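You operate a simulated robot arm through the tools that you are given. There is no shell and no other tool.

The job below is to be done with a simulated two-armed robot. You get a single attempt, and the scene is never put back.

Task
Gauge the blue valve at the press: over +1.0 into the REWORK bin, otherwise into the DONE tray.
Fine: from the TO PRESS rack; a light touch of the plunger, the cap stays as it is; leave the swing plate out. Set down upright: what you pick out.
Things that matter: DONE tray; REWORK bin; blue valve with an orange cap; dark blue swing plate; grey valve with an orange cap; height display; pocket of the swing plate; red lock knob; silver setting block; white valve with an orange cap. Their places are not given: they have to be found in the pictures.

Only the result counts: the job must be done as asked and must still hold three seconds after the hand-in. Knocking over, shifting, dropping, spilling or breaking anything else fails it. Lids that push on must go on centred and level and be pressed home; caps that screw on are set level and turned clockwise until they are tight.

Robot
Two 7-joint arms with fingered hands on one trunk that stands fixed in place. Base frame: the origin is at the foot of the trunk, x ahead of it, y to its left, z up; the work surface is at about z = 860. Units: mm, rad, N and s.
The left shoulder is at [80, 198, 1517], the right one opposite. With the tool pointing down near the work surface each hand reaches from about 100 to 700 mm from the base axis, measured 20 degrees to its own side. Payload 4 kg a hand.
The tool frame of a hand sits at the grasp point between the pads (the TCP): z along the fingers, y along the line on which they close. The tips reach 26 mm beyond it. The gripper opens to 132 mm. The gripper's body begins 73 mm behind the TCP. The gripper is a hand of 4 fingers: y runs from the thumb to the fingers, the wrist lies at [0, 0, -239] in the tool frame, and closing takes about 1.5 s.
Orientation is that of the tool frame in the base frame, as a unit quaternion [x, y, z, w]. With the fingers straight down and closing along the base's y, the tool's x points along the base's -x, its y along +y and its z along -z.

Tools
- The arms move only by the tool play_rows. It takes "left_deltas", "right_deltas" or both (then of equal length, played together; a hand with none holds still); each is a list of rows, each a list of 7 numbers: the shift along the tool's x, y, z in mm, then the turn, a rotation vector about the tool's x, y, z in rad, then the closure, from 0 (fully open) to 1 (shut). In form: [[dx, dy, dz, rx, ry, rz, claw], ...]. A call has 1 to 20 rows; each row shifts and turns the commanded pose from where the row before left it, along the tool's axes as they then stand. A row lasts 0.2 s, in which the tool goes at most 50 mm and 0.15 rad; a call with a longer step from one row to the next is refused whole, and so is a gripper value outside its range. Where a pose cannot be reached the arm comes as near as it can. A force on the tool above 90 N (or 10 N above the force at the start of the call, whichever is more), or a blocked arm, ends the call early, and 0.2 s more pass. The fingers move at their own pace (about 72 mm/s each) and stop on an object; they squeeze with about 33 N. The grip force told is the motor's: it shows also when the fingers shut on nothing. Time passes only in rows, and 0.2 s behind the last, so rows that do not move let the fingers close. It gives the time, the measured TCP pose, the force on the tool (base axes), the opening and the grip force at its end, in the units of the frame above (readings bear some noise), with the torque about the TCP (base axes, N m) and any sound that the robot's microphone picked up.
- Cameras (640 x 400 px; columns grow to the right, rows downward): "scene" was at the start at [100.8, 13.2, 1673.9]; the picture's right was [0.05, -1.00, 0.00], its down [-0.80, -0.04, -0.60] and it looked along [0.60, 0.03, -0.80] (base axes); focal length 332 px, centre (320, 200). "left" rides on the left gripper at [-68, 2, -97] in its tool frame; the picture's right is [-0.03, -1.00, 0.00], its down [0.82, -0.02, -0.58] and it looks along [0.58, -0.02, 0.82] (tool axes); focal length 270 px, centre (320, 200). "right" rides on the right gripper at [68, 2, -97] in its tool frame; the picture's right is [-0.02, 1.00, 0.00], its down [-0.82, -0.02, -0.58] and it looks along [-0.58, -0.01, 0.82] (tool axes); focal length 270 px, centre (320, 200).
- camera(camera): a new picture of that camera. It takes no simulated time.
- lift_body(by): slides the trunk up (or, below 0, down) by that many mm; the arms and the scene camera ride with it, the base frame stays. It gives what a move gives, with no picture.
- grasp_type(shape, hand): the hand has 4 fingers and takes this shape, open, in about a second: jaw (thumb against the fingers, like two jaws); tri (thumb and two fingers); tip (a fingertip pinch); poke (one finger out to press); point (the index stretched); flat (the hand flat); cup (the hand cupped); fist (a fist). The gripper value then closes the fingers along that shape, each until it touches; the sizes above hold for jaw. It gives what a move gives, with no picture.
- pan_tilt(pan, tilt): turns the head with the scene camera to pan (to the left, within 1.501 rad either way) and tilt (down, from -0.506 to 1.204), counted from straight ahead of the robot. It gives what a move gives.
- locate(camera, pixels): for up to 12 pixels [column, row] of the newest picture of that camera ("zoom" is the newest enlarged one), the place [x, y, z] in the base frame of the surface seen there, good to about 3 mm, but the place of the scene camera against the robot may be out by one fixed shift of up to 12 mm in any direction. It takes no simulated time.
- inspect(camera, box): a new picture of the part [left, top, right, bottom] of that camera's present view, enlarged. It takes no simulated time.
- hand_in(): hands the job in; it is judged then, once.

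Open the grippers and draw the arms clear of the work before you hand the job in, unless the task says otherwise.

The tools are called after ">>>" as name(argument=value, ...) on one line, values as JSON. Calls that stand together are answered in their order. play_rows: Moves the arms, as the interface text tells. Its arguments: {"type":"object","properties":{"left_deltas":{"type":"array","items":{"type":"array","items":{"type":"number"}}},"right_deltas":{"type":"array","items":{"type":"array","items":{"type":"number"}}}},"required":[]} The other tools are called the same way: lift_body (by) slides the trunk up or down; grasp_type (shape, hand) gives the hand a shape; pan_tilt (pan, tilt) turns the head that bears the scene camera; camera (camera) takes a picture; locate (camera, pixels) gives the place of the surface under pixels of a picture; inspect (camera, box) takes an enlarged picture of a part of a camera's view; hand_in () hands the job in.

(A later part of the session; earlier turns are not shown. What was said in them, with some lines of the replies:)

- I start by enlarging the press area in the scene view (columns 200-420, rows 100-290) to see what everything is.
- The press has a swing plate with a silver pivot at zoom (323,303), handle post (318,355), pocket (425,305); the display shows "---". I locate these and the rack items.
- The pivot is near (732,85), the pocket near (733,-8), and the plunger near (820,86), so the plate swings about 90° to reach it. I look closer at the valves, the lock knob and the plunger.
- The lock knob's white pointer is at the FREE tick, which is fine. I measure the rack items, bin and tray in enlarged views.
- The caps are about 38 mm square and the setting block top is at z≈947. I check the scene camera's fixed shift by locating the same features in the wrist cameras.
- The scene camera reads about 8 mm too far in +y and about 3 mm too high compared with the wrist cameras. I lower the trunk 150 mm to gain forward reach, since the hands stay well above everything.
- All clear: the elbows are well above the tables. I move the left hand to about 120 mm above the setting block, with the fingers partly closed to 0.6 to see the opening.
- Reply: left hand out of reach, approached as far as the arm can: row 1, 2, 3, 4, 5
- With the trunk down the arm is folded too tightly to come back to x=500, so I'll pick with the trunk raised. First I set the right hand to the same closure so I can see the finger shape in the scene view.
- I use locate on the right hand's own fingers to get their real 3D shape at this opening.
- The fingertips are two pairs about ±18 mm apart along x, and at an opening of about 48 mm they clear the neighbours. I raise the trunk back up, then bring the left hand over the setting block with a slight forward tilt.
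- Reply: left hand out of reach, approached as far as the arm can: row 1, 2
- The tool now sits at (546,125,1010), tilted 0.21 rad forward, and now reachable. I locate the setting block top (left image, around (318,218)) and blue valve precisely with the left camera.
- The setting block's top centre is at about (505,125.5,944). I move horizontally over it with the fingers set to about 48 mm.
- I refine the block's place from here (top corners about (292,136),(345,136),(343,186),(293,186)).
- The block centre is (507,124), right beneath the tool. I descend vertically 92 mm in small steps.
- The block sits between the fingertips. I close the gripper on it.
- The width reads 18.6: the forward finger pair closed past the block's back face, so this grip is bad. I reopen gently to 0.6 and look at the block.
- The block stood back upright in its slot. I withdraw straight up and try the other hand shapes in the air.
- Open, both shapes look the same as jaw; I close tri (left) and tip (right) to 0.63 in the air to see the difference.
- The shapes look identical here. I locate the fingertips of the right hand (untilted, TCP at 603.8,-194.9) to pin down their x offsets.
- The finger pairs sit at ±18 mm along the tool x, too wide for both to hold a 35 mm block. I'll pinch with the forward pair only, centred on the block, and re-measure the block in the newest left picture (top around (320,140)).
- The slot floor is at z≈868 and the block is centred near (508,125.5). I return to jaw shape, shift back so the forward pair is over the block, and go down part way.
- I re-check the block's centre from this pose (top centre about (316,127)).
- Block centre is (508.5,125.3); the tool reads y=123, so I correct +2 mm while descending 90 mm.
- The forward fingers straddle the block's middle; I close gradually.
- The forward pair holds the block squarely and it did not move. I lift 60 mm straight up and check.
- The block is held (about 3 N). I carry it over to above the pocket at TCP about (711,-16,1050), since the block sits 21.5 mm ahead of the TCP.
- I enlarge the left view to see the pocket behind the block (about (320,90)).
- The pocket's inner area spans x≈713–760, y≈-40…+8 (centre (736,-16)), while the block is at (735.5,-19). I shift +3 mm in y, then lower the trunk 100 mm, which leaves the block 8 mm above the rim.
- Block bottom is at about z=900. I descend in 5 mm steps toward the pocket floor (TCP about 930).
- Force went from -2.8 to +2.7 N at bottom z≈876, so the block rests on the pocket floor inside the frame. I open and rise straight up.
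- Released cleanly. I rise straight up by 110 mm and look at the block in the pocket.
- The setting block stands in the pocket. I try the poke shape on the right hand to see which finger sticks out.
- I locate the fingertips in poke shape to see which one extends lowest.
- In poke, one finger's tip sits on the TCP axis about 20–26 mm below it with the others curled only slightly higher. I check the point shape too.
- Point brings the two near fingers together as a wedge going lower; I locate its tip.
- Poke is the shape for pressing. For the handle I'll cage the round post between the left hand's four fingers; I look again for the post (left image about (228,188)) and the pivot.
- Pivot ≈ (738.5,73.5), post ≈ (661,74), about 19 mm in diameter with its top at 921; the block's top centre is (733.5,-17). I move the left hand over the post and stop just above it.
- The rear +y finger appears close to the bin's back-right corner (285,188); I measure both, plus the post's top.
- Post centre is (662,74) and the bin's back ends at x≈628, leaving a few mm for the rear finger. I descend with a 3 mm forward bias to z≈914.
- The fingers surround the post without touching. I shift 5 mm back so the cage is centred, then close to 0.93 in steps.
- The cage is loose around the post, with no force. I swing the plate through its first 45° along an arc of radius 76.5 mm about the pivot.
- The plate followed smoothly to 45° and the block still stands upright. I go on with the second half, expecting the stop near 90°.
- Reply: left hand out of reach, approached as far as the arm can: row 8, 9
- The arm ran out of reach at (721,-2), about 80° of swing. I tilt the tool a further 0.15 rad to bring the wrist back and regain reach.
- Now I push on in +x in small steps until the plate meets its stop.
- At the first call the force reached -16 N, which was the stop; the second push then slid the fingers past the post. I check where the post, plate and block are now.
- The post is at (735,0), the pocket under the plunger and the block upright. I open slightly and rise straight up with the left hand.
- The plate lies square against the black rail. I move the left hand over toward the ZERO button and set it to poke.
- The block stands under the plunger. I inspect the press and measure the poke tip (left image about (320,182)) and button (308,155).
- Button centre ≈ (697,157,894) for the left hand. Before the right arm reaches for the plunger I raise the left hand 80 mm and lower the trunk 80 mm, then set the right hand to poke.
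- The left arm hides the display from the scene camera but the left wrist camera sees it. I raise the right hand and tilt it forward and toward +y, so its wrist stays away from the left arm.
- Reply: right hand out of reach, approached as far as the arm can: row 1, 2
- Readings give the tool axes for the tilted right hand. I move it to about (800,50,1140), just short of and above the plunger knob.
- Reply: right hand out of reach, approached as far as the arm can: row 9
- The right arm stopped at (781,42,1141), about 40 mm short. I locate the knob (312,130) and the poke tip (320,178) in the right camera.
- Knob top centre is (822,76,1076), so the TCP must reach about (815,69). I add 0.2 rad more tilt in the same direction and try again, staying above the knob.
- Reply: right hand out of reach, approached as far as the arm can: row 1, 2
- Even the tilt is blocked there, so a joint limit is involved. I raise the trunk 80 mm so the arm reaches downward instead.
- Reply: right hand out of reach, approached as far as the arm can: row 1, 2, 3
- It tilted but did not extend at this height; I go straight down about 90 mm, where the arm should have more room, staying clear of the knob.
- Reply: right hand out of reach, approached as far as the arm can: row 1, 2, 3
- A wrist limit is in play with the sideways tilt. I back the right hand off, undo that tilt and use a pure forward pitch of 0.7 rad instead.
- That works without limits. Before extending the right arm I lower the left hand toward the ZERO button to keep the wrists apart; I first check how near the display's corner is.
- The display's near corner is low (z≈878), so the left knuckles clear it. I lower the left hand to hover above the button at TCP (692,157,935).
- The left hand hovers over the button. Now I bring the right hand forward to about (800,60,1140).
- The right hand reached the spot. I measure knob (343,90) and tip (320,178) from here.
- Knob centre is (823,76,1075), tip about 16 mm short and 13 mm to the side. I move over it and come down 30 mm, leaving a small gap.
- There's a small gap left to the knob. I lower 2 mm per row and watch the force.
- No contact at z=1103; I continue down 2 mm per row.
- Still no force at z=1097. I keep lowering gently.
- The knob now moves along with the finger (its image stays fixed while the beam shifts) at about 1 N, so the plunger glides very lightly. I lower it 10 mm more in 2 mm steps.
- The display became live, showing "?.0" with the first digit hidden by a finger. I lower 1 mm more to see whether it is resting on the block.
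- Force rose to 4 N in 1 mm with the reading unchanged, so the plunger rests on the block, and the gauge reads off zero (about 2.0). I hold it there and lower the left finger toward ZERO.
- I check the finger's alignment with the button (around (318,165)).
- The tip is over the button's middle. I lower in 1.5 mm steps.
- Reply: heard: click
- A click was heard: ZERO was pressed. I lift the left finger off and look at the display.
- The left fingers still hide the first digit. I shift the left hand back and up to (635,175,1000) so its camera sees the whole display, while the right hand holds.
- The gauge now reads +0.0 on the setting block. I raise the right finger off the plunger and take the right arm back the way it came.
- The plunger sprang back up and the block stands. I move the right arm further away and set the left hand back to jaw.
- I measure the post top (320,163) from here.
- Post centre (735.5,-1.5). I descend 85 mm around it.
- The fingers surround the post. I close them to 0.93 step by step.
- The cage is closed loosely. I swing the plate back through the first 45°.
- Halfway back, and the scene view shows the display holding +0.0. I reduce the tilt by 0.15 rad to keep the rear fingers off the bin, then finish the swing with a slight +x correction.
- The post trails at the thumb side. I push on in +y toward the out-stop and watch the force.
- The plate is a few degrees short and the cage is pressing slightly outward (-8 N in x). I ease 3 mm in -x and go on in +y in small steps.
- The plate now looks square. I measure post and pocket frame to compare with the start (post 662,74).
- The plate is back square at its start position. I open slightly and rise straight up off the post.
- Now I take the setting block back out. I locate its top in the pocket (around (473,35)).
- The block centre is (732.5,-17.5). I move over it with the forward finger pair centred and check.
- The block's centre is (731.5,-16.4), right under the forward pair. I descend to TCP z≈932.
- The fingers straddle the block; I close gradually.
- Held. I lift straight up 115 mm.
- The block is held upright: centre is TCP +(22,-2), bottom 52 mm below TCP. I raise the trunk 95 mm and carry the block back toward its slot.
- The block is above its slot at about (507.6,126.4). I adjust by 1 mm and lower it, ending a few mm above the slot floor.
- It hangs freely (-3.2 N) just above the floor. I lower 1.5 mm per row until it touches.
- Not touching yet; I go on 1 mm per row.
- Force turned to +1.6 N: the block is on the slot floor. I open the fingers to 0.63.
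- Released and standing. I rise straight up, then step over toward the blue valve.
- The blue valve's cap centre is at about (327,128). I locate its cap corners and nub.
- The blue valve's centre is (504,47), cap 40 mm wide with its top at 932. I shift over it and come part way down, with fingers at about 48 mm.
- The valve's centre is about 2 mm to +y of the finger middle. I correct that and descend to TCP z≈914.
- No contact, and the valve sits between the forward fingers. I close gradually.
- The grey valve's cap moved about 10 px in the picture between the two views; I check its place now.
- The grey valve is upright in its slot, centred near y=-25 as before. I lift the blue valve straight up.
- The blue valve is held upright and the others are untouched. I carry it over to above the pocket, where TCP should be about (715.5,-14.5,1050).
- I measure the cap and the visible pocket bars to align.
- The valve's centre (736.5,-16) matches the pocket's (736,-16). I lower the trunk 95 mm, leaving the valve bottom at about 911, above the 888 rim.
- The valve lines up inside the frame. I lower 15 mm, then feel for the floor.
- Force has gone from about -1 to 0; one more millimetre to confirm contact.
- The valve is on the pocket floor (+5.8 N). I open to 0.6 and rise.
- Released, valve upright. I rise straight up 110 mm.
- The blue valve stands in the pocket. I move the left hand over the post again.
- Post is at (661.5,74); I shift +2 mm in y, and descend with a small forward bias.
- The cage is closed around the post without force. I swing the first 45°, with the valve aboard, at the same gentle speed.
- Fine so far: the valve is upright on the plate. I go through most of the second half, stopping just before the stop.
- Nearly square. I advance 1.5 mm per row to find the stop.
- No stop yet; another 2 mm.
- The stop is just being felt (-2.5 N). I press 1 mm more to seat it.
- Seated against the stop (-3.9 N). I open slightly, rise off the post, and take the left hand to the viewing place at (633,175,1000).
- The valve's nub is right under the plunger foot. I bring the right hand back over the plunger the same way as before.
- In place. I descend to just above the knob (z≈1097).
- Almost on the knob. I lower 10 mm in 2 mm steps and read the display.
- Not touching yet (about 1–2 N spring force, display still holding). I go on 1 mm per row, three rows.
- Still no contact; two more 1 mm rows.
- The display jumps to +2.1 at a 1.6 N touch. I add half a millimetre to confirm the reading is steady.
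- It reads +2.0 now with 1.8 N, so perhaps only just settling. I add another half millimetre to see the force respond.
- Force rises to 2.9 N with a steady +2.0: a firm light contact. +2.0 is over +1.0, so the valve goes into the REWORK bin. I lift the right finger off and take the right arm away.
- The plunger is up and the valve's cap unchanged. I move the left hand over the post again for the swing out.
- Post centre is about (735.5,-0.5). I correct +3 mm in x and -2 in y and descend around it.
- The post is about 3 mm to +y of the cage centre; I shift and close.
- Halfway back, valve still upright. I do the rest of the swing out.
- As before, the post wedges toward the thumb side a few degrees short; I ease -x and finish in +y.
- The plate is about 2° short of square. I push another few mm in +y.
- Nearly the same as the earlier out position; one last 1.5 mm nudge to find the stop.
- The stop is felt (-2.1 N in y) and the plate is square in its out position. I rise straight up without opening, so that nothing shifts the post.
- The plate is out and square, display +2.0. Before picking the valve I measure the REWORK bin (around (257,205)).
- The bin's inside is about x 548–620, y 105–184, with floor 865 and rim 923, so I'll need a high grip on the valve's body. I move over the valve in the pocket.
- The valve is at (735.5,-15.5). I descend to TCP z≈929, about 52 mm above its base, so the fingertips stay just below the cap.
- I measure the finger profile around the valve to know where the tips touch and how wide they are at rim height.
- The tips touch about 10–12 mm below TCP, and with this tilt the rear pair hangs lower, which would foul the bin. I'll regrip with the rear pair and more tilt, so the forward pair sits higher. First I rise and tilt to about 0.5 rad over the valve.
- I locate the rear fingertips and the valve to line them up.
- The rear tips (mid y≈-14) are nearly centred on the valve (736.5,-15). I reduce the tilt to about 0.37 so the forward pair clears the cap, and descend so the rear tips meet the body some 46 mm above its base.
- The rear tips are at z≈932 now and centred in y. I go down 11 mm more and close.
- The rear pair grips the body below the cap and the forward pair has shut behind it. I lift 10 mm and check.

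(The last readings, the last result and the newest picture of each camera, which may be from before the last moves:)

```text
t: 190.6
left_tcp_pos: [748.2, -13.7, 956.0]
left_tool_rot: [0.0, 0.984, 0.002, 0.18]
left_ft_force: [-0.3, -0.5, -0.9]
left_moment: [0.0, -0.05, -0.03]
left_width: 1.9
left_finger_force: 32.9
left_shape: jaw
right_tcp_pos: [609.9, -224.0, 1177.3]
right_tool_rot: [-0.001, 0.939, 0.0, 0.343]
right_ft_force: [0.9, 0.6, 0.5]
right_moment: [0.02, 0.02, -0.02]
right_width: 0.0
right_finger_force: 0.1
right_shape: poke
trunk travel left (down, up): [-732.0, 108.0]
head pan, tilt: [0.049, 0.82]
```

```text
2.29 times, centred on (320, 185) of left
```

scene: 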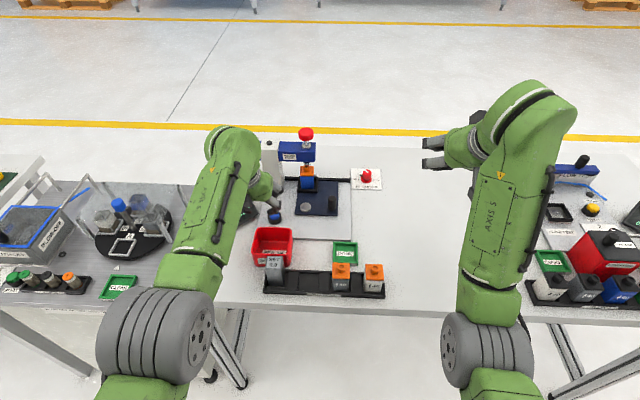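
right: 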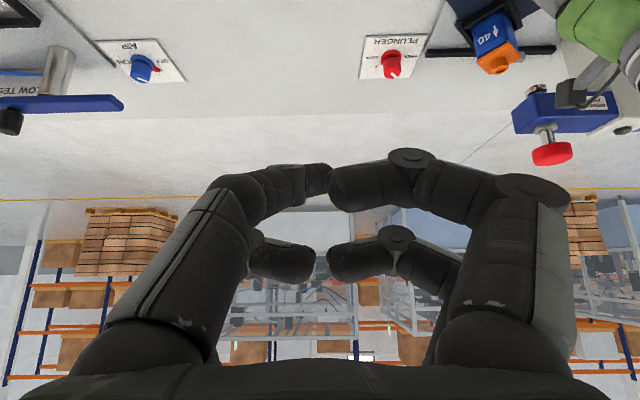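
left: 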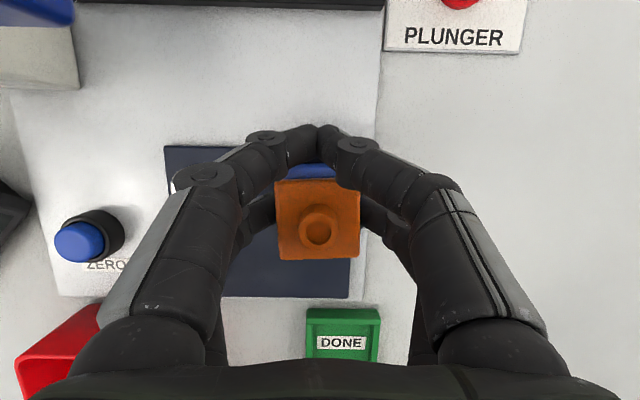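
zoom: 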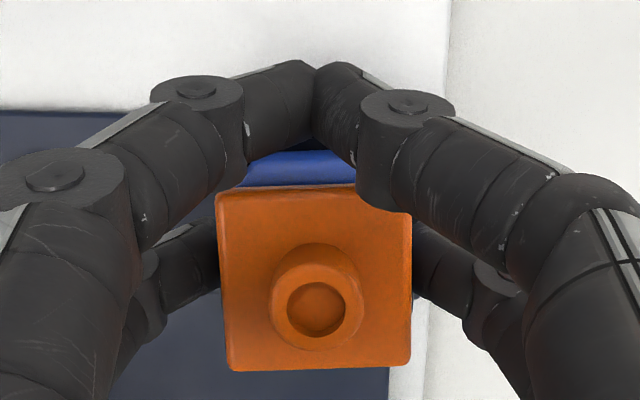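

The valve follows and hangs level. I lift it 80 mm more and raise the trunk 95 mm.

>>> play_rows(left_deltas=[[-3.6, 0, -9.3, 0, 0, 0, 1], [-5.4, 0, -14, 0, 0, 0, 1], [-7.2, 0, -18.7, 0, 0, 0, 1], [-7.2, 0, -18.7, 0, 0, 0, 1], [-5.4, 0, -14, 0, 0, 0, 1], [0, 0, 0, 0, 0, 0, 1]])

>>> lift_body(by=95)

>>> camera(camera="left")

>>> locate(camera="left", pixels=[[280, 190], [355, 200], [283, 250], [355, 252], [318, 218], [318, 242]])

```text
t: 192.0
left_tcp_pos: [750.0, -17.8, 1036.2]
left_tool_rot: [0.0, 0.984, 0.002, 0.18]
left_ft_force: [0.7, 0.3, -1.5]
left_moment: [0.01, -0.03, 0.01]
left_width: 2.3
left_finger_force: 32.6
left_shape: jaw
right_tcp_pos: [609.7, -223.0, 1176.6]
right_tool_rot: [0.0, 0.939, -0.001, 0.343]
right_ft_force: [0.4, -0.3, 0.1]
right_moment: [0.02, 0.02, -0.03]
right_width: 0.2
right_finger_force: 0.1
right_shape: poke
trunk travel left (down, up): [-732.0, 108.0]
head pan, tilt: [0.049, 0.82]
```

```text
t: 193.3
left_tcp_pos: [749.7, -16.3, 1129.6]
left_tool_rot: [0.001, 0.984, 0.001, 0.18]
left_ft_force: [0.3, 0.6, -1.2]
left_moment: [0.03, 0.03, 0.01]
left_width: 1.8
left_finger_force: 32.8
left_shape: jaw
right_tcp_pos: [609.8, -222.2, 1272.0]
right_tool_rot: [-0.001, 0.939, 0.0, 0.343]
right_ft_force: [0.5, -0.8, -0.2]
right_moment: [0.0, -0.01, 0.0]
right_width: 0.0
right_finger_force: 0.0
right_shape: poke
trunk travel left (down, up): [-827.0, 13.0]
head pan, tilt: [0.049, 0.82]
```

```text
taken
```

left: 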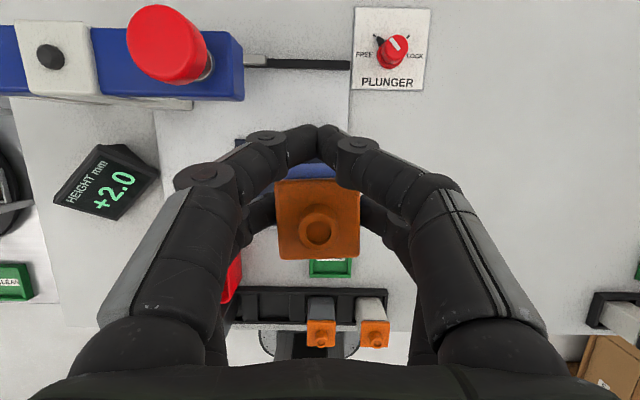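

```text
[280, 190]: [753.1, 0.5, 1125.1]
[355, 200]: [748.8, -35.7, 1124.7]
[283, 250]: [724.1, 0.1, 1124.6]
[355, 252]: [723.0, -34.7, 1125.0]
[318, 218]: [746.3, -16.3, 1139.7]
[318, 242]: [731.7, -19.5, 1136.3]
```

The cap top is level (z 1125 all over) and the valve hangs upright, its base 69 mm below TCP. I carry it over to above the bin.

>>> play_rows(left_deltas=[[5.4, 4.9, 0.8, 0, 0, 0, 1], [10.8, 9.7, 1.6, 0, 0, 0, 1], [16.2, 14.6, 2.4, 0, 0, 0, 1], [19.8, 17.9, 3, 0, 0, 0, 1], [21.6, 19.5, 3.3, 0, 0, 0, 1], [21.6, 19.5, 3.3, 0, 0, 0, 1], [21.6, 19.5, 3.3, 0, 0, 0, 1], [19.8, 17.9, 3, 0, 0, 0, 1], [16.2, 14.6, 2.4, 0, 0, 0, 1], [12.6, 11.4, 1.9, 0, 0, 0, 1], [9, 8.1, 1.4, 0, 0, 0, 1], [5.4, 4.9, 0.8, 0, 0, 0, 1], [0, 0, 0, 0, 0, 0, 1]])

>>> camera(camera="left")

>>> camera(camera="scene")

```text
t: 196.1
left_tcp_pos: [591.1, 146.5, 1043.9]
left_tool_rot: [0.001, 0.984, 0.001, 0.18]
left_ft_force: [-0.2, -0.7, -1.1]
left_moment: [0.02, -0.01, -0.01]
left_width: 1.9
left_finger_force: 32.9
left_shape: jaw
right_tcp_pos: [609.5, -223.5, 1272.8]
right_tool_rot: [0.0, 0.939, -0.001, 0.343]
right_ft_force: [0.7, 0.3, -0.9]
right_moment: [0.02, 0.03, 0.01]
right_width: 0.0
right_finger_force: 0.1
right_shape: poke
trunk travel left (down, up): [-827.0, 13.0]
head pan, tilt: [0.049, 0.82]
```

```text
taken
```

left: 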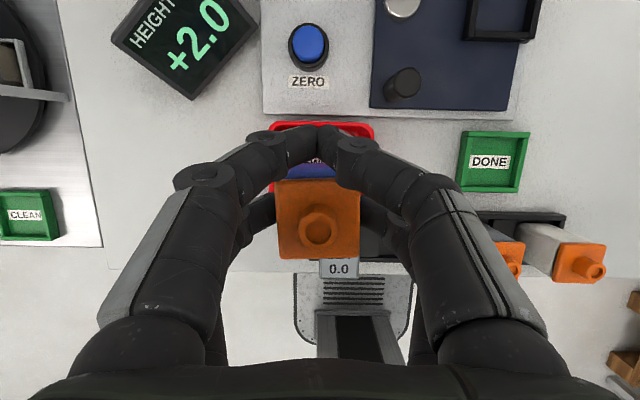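

```text
taken
```

scene: 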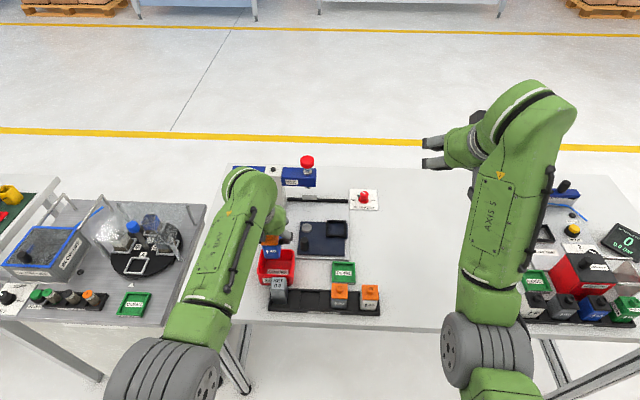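

The valve hangs over the bin. I enlarge the scene view to check alignment with the bin's inside.

>>> inspect(camera="scene", box=[240, 225, 320, 300])

>>> locate(camera="left", pixels=[[280, 128], [370, 128], [272, 160], [372, 135], [320, 170], [318, 240], [280, 190], [355, 200], [283, 250], [355, 252], [340, 270], [268, 185]])

```text
5.33 times, centred on (280, 262) of scene
```

zoom: 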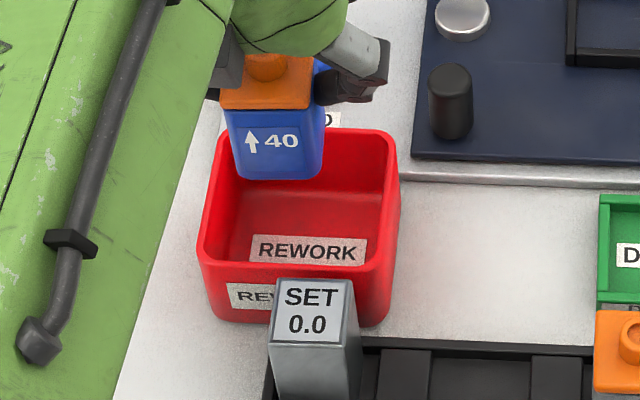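

```text
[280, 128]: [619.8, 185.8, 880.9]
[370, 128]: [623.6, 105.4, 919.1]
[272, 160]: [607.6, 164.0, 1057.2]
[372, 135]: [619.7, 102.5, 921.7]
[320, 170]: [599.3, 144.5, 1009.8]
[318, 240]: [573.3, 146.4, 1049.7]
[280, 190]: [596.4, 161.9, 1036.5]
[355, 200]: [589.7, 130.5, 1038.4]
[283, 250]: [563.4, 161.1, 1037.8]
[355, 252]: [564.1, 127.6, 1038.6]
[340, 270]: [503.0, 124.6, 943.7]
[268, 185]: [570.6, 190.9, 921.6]
```

I locate the rim in the scene view to get the bin's inner edges.

>>> locate(camera="zoom", pixels=[[203, 240], [215, 235], [225, 170], [388, 240], [376, 245], [385, 160], [300, 272], [300, 262], [350, 133], [350, 142], [300, 220], [275, 170]])

```text
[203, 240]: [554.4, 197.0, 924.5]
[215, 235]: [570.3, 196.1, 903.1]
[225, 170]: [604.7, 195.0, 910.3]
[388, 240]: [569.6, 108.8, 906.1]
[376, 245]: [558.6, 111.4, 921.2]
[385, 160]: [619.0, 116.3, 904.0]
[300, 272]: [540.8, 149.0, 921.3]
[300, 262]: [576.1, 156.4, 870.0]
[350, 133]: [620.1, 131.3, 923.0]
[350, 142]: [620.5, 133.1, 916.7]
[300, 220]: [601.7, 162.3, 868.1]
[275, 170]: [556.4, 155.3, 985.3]
```

The valve (580,145.5) is centred over the bin (inner y 104–187). I measure the gripping fingers' outer extents against the rim.

>>> locate(camera="left", pixels=[[268, 205], [255, 205], [250, 215], [243, 230], [240, 245], [368, 205], [378, 210], [388, 220], [398, 232], [404, 245], [245, 205], [385, 205]])

>>> inspect(camera="left", box=[200, 150, 440, 300])

```text
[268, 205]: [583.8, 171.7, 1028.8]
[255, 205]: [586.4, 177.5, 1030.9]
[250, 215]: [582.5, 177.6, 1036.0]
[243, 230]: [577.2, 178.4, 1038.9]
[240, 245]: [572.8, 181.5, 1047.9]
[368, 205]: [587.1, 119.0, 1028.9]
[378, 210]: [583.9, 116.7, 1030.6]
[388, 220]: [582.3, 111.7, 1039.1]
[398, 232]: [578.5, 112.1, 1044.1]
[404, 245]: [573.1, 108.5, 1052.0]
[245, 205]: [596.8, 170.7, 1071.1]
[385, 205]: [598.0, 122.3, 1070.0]
```

```text
2.67 times, centred on (320, 225) of left
```

zoom: 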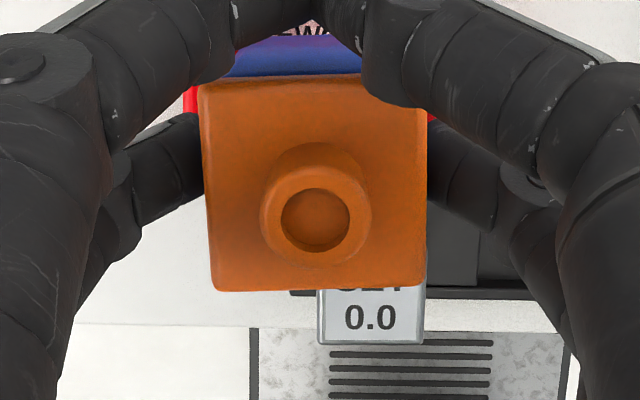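

At TCP z≈943 only the very tips are below the rim plane, leaving about 2 mm of room to open; the valve's base is then about 9 mm above the floor. I descend first to z≈962 and look.

>>> play_rows(left_deltas=[[8, 0, 14.9, 0, 0, 0, 1], [6, 0, 15.5, 0, 0, 0, 1], [6, 0, 15.5, 0, 0, 0, 1], [6, 0, 15.5, 0, 0, 0, 1], [5.5, 0, 14.3, 0, 0, 0, 1], [0, 0, 0, 0, 0, 0, 1]])

>>> camera(camera="left")

>>> inspect(camera="scene", box=[240, 225, 320, 300])

```text
t: 197.5
left_tcp_pos: [590.4, 146.8, 961.8]
left_tool_rot: [0.0, 0.984, 0.002, 0.18]
left_ft_force: [0.2, 1.0, -0.5]
left_moment: [-0.01, 0.03, 0.03]
left_width: 1.5
left_finger_force: 33.0
left_shape: jaw
right_tcp_pos: [609.6, -222.3, 1272.2]
right_tool_rot: [-0.001, 0.939, 0.0, 0.344]
right_ft_force: [0.0, 0.3, -0.1]
right_moment: [0.0, 0.01, -0.02]
right_width: 0.0
right_finger_force: 0.1
right_shape: poke
trunk travel left (down, up): [-827.0, 13.0]
head pan, tilt: [0.049, 0.82]
```

```text
taken
```

left: 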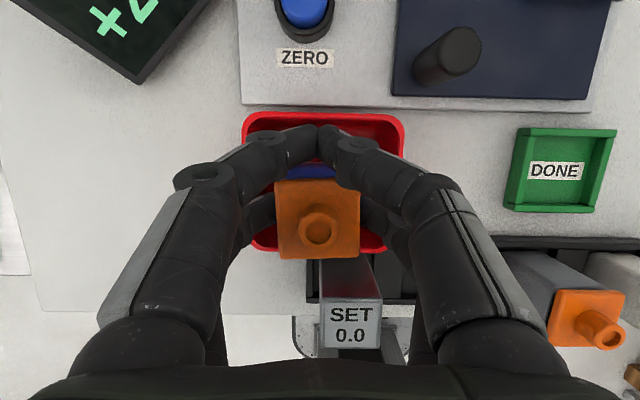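

```text
5.33 times, centred on (280, 262) of scene
```

zoom: 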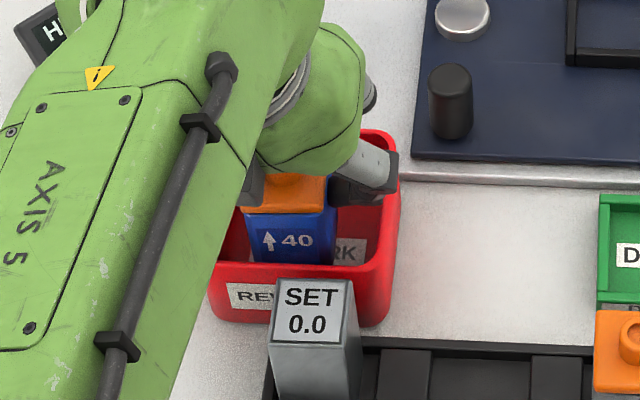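

Now well inside the rim. I check lateral centring against the rim in this view (rim edges about (245,125) and (403,130)).

>>> locate(camera="left", pixels=[[248, 130], [402, 135], [258, 245], [385, 247], [258, 130], [392, 135], [320, 118], [262, 205], [375, 208], [318, 250], [250, 165], [400, 155]])

>>> inspect(camera="left", box=[220, 95, 430, 275])

```text
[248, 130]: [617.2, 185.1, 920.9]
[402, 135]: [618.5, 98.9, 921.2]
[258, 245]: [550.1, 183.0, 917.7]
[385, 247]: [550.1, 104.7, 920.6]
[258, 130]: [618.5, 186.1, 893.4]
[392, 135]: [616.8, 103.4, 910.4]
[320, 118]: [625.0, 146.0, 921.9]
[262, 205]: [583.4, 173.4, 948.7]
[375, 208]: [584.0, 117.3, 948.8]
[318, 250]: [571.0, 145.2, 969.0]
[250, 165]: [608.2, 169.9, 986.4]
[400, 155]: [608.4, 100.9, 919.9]
```

```text
2.22 times, centred on (325, 185) of left
```

zoom: 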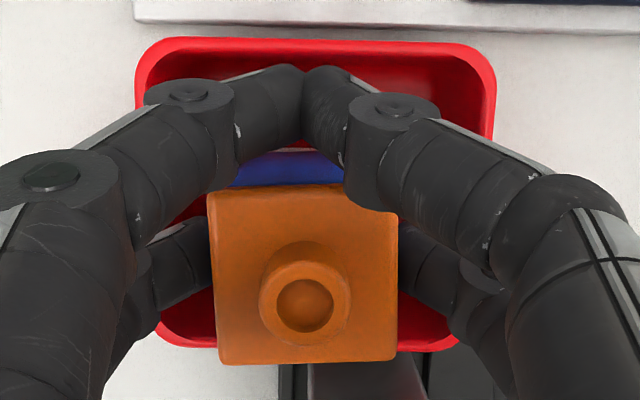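

The bin's middle is y≈144, the valve at 145.3. I shift -1.4 mm and go down to z≈944 in three steps.

>>> play_rows(left_deltas=[[2.5, -0.7, 5.5, 0, 0, 0, 1], [2.5, -0.7, 5.5, 0, 0, 0, 1], [2.5, 0, 5.5, 0, 0, 0, 1], [0, 0, 0, 0, 0, 0, 1], [0, 0, 0, 0, 0, 0, 1]])

>>> camera(camera="left")

>>> inspect(camera="left", box=[220, 95, 430, 275])

>>> inspect(camera="scene", box=[240, 225, 320, 300])

```text
t: 198.7
left_tcp_pos: [588.2, 145.9, 943.7]
left_tool_rot: [0.0, 0.984, 0.001, 0.18]
left_ft_force: [0.2, 0.2, -1.7]
left_moment: [-0.01, 0.03, 0.03]
left_width: 1.9
left_finger_force: 33.3
left_shape: jaw
right_tcp_pos: [609.0, -222.2, 1272.9]
right_tool_rot: [-0.001, 0.939, 0.0, 0.343]
right_ft_force: [-1.1, 0.8, 0.0]
right_moment: [0.0, -0.01, 0.0]
right_width: 0.0
right_finger_force: 0.1
right_shape: poke
trunk travel left (down, up): [-827.0, 13.0]
head pan, tilt: [0.049, 0.82]
```

```text
taken
```

left: 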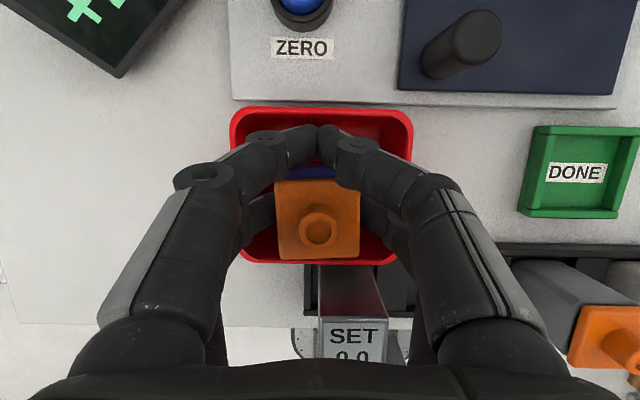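

```text
2.22 times, centred on (325, 185) of left
```

zoom: 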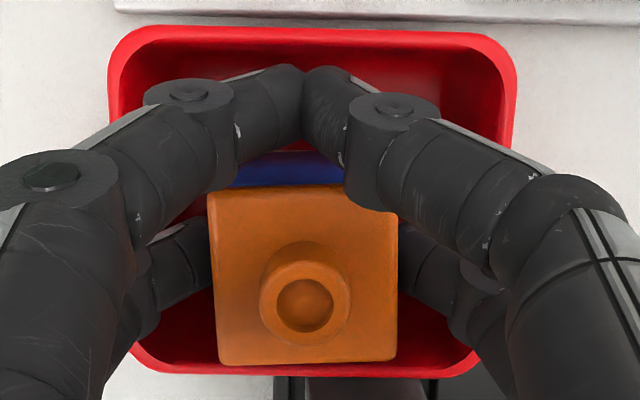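

```text
5.33 times, centred on (280, 262) of scene
```

zoom: 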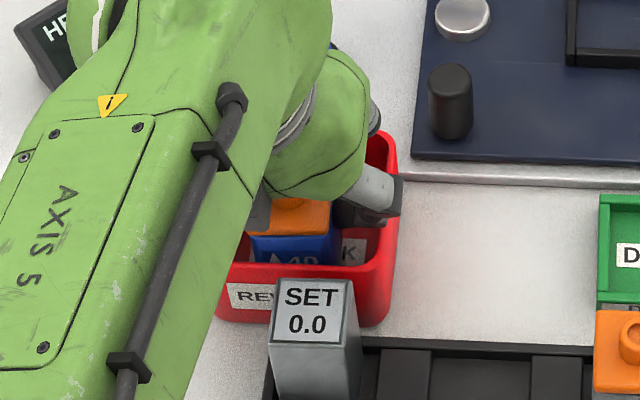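

Looking at the actual surfaces, the fingers' outer envelope is only about 31 mm off centre near the rim plane versus 40 mm of room, so I can set the valve right down. I lower 7 mm, then feel for the floor.

>>> play_rows(left_deltas=[[0.72, -0.3, 1.87, 0, 0, 0, 1], [0.72, -0.3, 1.87, 0, 0, 0, 1], [0.72, 0, 1.87, 0, 0, 0, 1], [0.36, 0, 0.93, 0, 0, 0, 1], [0, 0, 0, 0, 0, 0, 1]])

>>> inspect(camera="left", box=[220, 95, 430, 275])

```text
t: 199.9
left_tcp_pos: [587.7, 144.6, 938.2]
left_tool_rot: [0.0, 0.983, 0.002, 0.182]
left_ft_force: [-0.7, 0.8, 9.0]
left_moment: [-0.04, 0.12, -0.05]
left_width: 1.9
left_finger_force: 32.6
left_shape: jaw
right_tcp_pos: [607.0, -221.9, 1273.8]
right_tool_rot: [0.001, 0.939, -0.001, 0.344]
right_ft_force: [-0.7, -1.4, 0.2]
right_moment: [0.02, 0.0, 0.01]
right_width: 0.0
right_finger_force: 0.0
right_shape: poke
trunk travel left (down, up): [-827.0, 13.0]
head pan, tilt: [0.049, 0.82]
```

```text
2.22 times, centred on (325, 185) of left
```

zoom: 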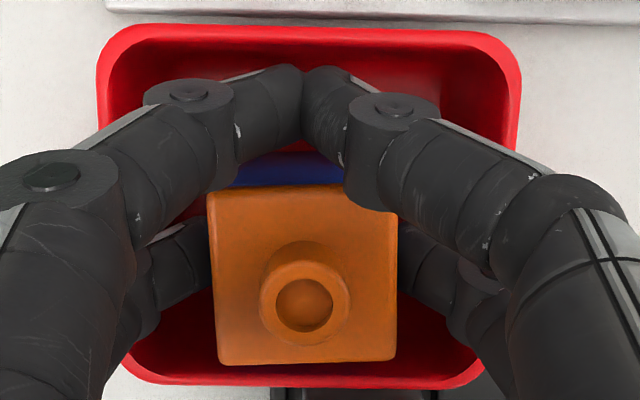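

9 N with a moment of +0.12 Nm about y matches an upward push at the valve's position, so it stands on the bin floor. I ease up 1 mm and open slowly to 0.65.

>>> play_rows(left_deltas=[[-0.36, 0, -0.93, 0, 0, 0, 1], [0, 0, 0, 0, 0, 0, 0.97], [0, 0, 0, 0, 0, 0, 0.9], [0, 0, 0, 0, 0, 0, 0.82], [0, 0, 0, 0, 0, 0, 0.75], [0, 0, 0, 0, 0, 0, 0.7], [0, 0, 0, 0, 0, 0, 0.67], [0, 0, 0, 0, 0, 0, 0.65], [0, 0, 0, 0, 0, 0, 0.65], [0, 0, 0, 0, 0, 0, 0.65]])

>>> camera(camera="left")

>>> inspect(camera="left", box=[220, 95, 430, 275])

```text
t: 202.1
left_tcp_pos: [587.1, 143.9, 937.0]
left_tool_rot: [0.001, 0.984, 0.001, 0.18]
left_ft_force: [3.5, 0.7, 13.1]
left_moment: [-0.02, 0.13, -0.02]
left_width: 43.4
left_finger_force: 0.0
left_shape: jaw
right_tcp_pos: [608.1, -223.5, 1273.9]
right_tool_rot: [0.0, 0.939, -0.001, 0.343]
right_ft_force: [0.3, -0.6, -0.4]
right_moment: [-0.02, 0.03, 0.0]
right_width: 0.1
right_finger_force: 0.0
right_shape: poke
trunk travel left (down, up): [-827.0, 13.0]
head pan, tilt: [0.049, 0.82]
```

```text
taken
```

left: 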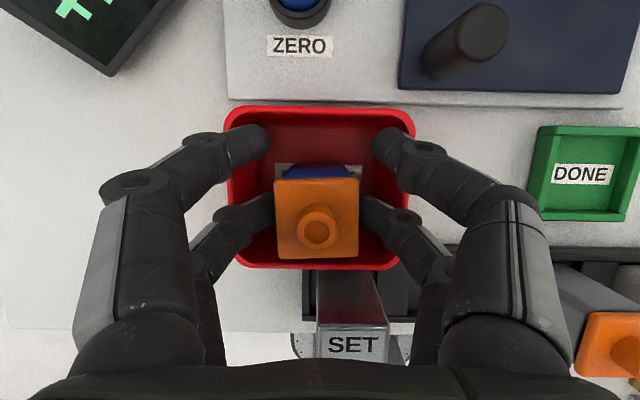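

```text
2.22 times, centred on (325, 185) of left
```

zoom: 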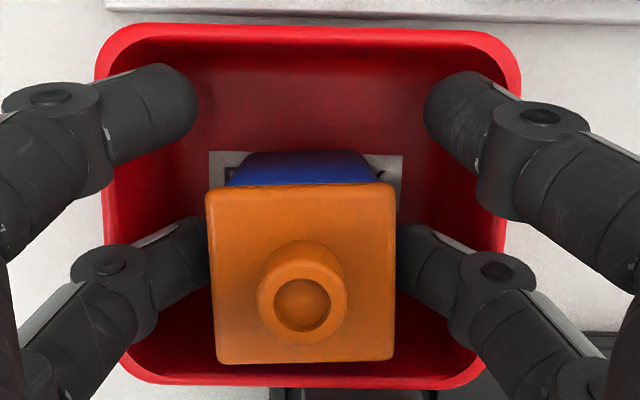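

The valve is released and upright, but the rear knuckles now rest on the rim (13 N). I rise 3 mm to relieve it, then open a little more so the tips clear the cap.

>>> play_rows(left_deltas=[[-0.54, 0, -1.4, 0, 0, 0, 0.65], [-0.54, 0, -1.4, 0, 0, 0, 0.65], [0, 0, 0, 0, 0, 0, 0.65]])

>>> inspect(camera="left", box=[220, 95, 430, 275])

```text
t: 202.9
left_tcp_pos: [585.9, 144.2, 939.2]
left_tool_rot: [0.0, 0.984, 0.002, 0.178]
left_ft_force: [1.0, 1.4, 2.5]
left_moment: [0.02, 0.01, 0.01]
left_width: 44.2
left_finger_force: 0.1
left_shape: jaw
right_tcp_pos: [608.2, -222.7, 1272.2]
right_tool_rot: [-0.001, 0.939, 0.0, 0.343]
right_ft_force: [0.2, 0.0, 0.8]
right_moment: [0.01, 0.0, 0.0]
right_width: 0.2
right_finger_force: 0.1
right_shape: poke
trunk travel left (down, up): [-827.0, 13.0]
head pan, tilt: [0.049, 0.82]
```

```text
2.22 times, centred on (325, 185) of left
```

zoom: 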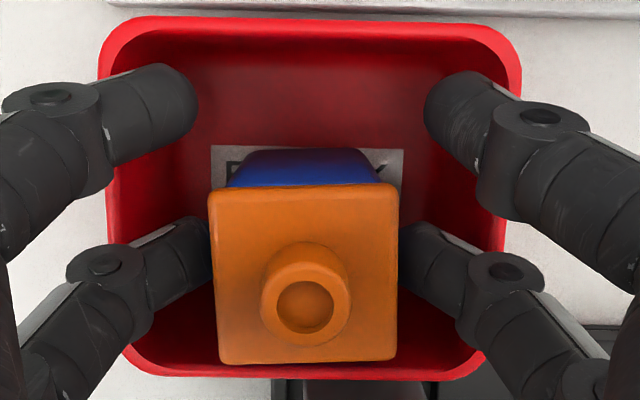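

Nearly free (2.5 N). I rise 2 mm more and open to 0.6.

>>> play_rows(left_deltas=[[-0.54, 0, -1.4, 0, 0, 0, 0.65], [-0.36, 0, -0.93, 0, 0, 0, 0.63], [0, 0, 0, 0, 0, 0, 0.61], [0, 0, 0, 0, 0, 0, 0.6], [0, 0, 0, 0, 0, 0, 0.6]])

>>> inspect(camera="left", box=[220, 95, 430, 275])

```text
t: 204.1
left_tcp_pos: [587.1, 145.2, 941.3]
left_tool_rot: [0.0, 0.984, 0.002, 0.179]
left_ft_force: [-0.3, 0.3, 1.5]
left_moment: [0.04, 0.01, 0.06]
left_width: 50.3
left_finger_force: 0.0
left_shape: jaw
right_tcp_pos: [609.0, -223.9, 1271.7]
right_tool_rot: [0.0, 0.94, -0.001, 0.342]
right_ft_force: [0.4, -0.3, -0.3]
right_moment: [-0.02, -0.01, -0.04]
right_width: 0.0
right_finger_force: 0.0
right_shape: poke
trunk travel left (down, up): [-827.0, 13.0]
head pan, tilt: [0.049, 0.82]
```

```text
2.22 times, centred on (325, 185) of left
```

zoom: 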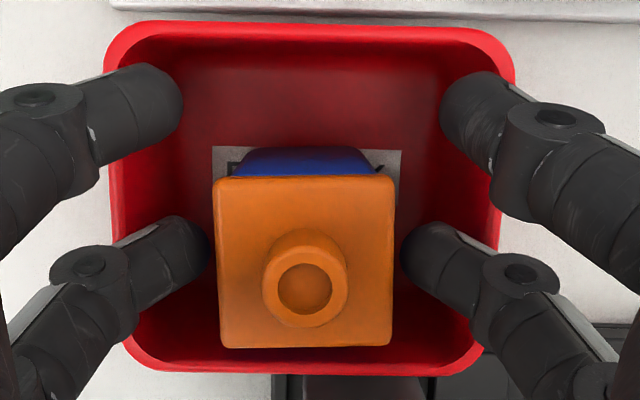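

There is now a gap on both sides of the cap. I rise straight up slowly, then 100 mm.

>>> play_rows(left_deltas=[[-1.1, 0.5, -2.8, 0, 0, 0, 0.6], [-1.8, 0.3, -4.7, 0, 0, 0, 0.6], [-3.6, 0, -9.3, 0, 0, 0, 0.6], [-5.4, 0, -14, 0, 0, 0, 0.6], [-7.2, 0, -18.7, 0, 0, 0, 0.6], [-7.2, 0, -18.7, 0, 0, 0, 0.6], [-7.2, 0, -18.7, 0, 0, 0, 0.6], [0, 0, 0, 0, 0, 0, 0.6]])

>>> camera(camera="left")

>>> camera(camera="scene")

```text
t: 205.9
left_tcp_pos: [585.7, 145.6, 1034.7]
left_tool_rot: [0.0, 0.984, 0.002, 0.18]
left_ft_force: [-0.5, -0.3, -0.1]
left_moment: [0.0, 0.01, 0.0]
left_width: 52.1
left_finger_force: 0.1
left_shape: jaw
right_tcp_pos: [609.4, -223.1, 1273.2]
right_tool_rot: [0.0, 0.939, -0.001, 0.344]
right_ft_force: [0.6, -1.0, -0.2]
right_moment: [0.02, 0.0, -0.01]
right_width: 0.1
right_finger_force: 0.0
right_shape: poke
trunk travel left (down, up): [-827.0, 13.0]
head pan, tilt: [0.049, 0.82]
```

```text
taken
```

left: 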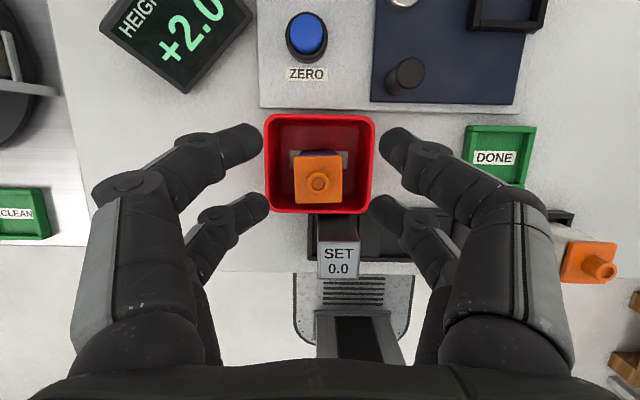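

```text
taken
```

scene: 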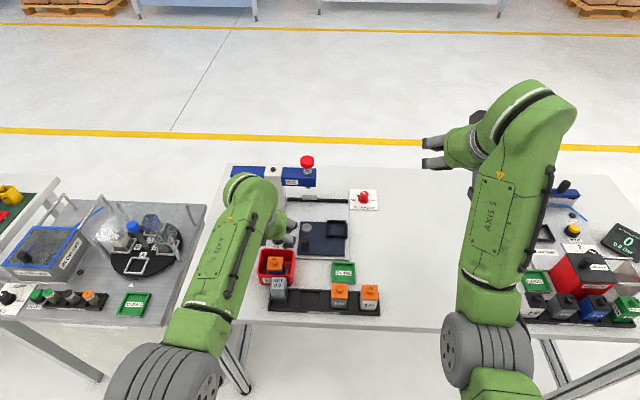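

The valve stands upright in the REWORK bin. I draw the left arm up and away, open both hands, then check the whole scene.

>>> play_rows(left_deltas=[[-11.4, 0, -29.5, 0, 0, 0, 0.6], [-11.4, 0, -29.5, 0, 0, 0, 0.6], [-11.4, 0, -29.5, 0, 0, 0, 0.6], [0, 38, 0, 0, 0, 0, 0.3], [0, 38, 0, 0, 0, 0, 0], [0, 38, 0, 0, 0, 0, 0], [0, 38, 0, 0, 0, 0, 0], [0, 0, 0, 0, 0, 0, 0]])

>>> grasp_type(hand="right", shape="jaw")

>>> camera(camera="scene")

>>> inspect(camera="scene", box=[220, 150, 400, 320])

>>> inspect(camera="scene", box=[240, 225, 320, 300])

```text
t: 207.7
left_tcp_pos: [588.8, 297.6, 1127.9]
left_tool_rot: [0.001, 0.984, 0.001, 0.18]
left_ft_force: [0.6, 0.6, 0.4]
left_moment: [-0.01, 0.04, -0.01]
left_width: 132.0
left_finger_force: 0.0
left_shape: jaw
right_tcp_pos: [608.0, -223.7, 1272.0]
right_tool_rot: [-0.001, 0.939, -0.001, 0.343]
right_ft_force: [-1.0, -0.4, -1.0]
right_moment: [0.01, -0.01, 0.02]
right_width: 0.2
right_finger_force: 0.0
right_shape: poke
trunk travel left (down, up): [-827.0, 13.0]
head pan, tilt: [0.049, 0.82]
```

```text
t: 208.6
left_tcp_pos: [590.5, 297.0, 1127.6]
left_tool_rot: [0.0, 0.984, 0.002, 0.179]
left_ft_force: [-0.3, -0.3, 0.4]
left_moment: [-0.01, -0.01, 0.05]
left_width: 131.8
left_finger_force: 0.1
left_shape: jaw
right_tcp_pos: [609.6, -222.6, 1272.2]
right_tool_rot: [0.0, 0.939, -0.001, 0.343]
right_ft_force: [-0.4, 0.6, -0.1]
right_moment: [0.04, 0.0, 0.01]
right_width: 131.9
right_finger_force: 0.1
right_shape: jaw
trunk travel left (down, up): [-827.0, 13.0]
head pan, tilt: [0.049, 0.82]
```

```text
taken
```

scene: 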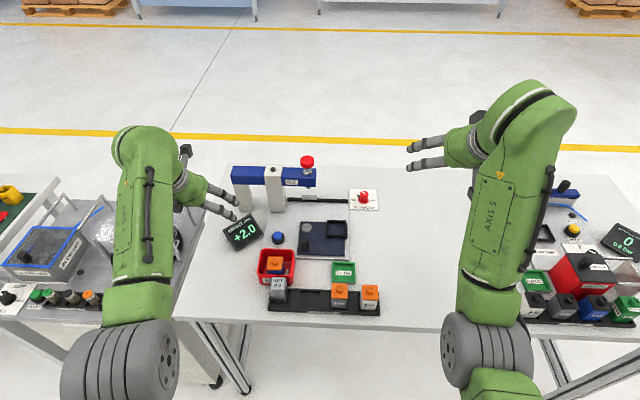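

```text
2.35 times, centred on (310, 235) of scene
```

zoom: 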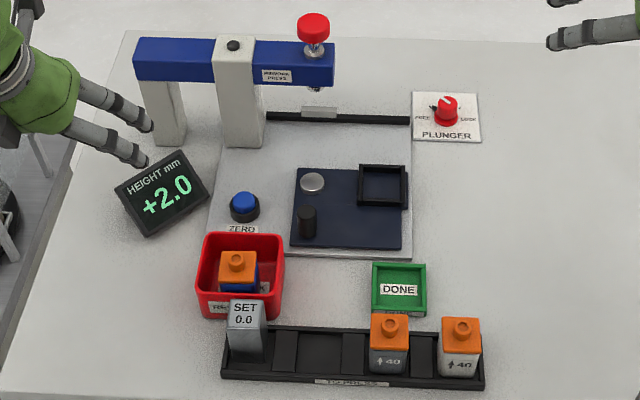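

```text
5.33 times, centred on (280, 262) of scene
```

zoom: 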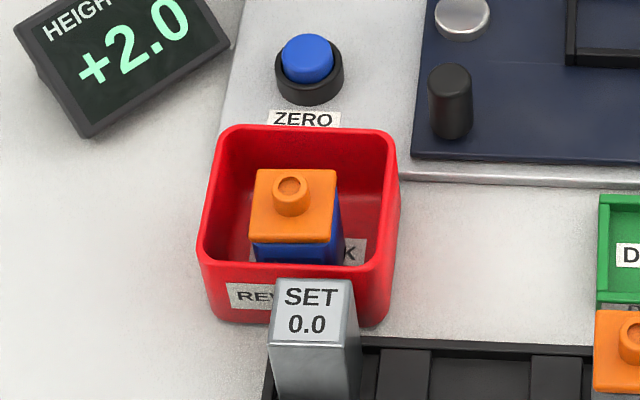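

The blue valve stands upright in the REWORK bin. The setting block is back in its slot, the plate is out, the plunger is up, the knob is at FREE, and both hands are open and clear. I hand the job in.

>>> hand_in()

```text
The job is handed in.
```

The blue valve read +2.0 on the height display, over the +1.0 limit, so it is standing upright in the REWORK bin. The job is handed in, but I have no verdict back on it.

- **Zeroing:** I set the gauge on the silver block first. The display read off zero, so I pressed ZERO with the plunger resting on the block; after that it read +0.0.
- **Gauging:** The plunger touched the valve with about 3 N. The reading held at +2.0 and the cap did not move.
- **Left behind:** The setting block is back in its slot and the swing plate is out. The plunger is up, the lock knob is at FREE, and both hands are open and clear.

Three contacts happened along the way:
- **Setting block:** A first bad grip shifted it slightly in its slot, but it stood back upright.
- **Grey valve:** It may have been nudged when I took the blue valve from the rack. Afterwards it measured upright at its starting place.
- **REWORK bin:** Two knuckles rested on its rim with about 13 N as I released the valve. The bin showed no movement in the final pictures.
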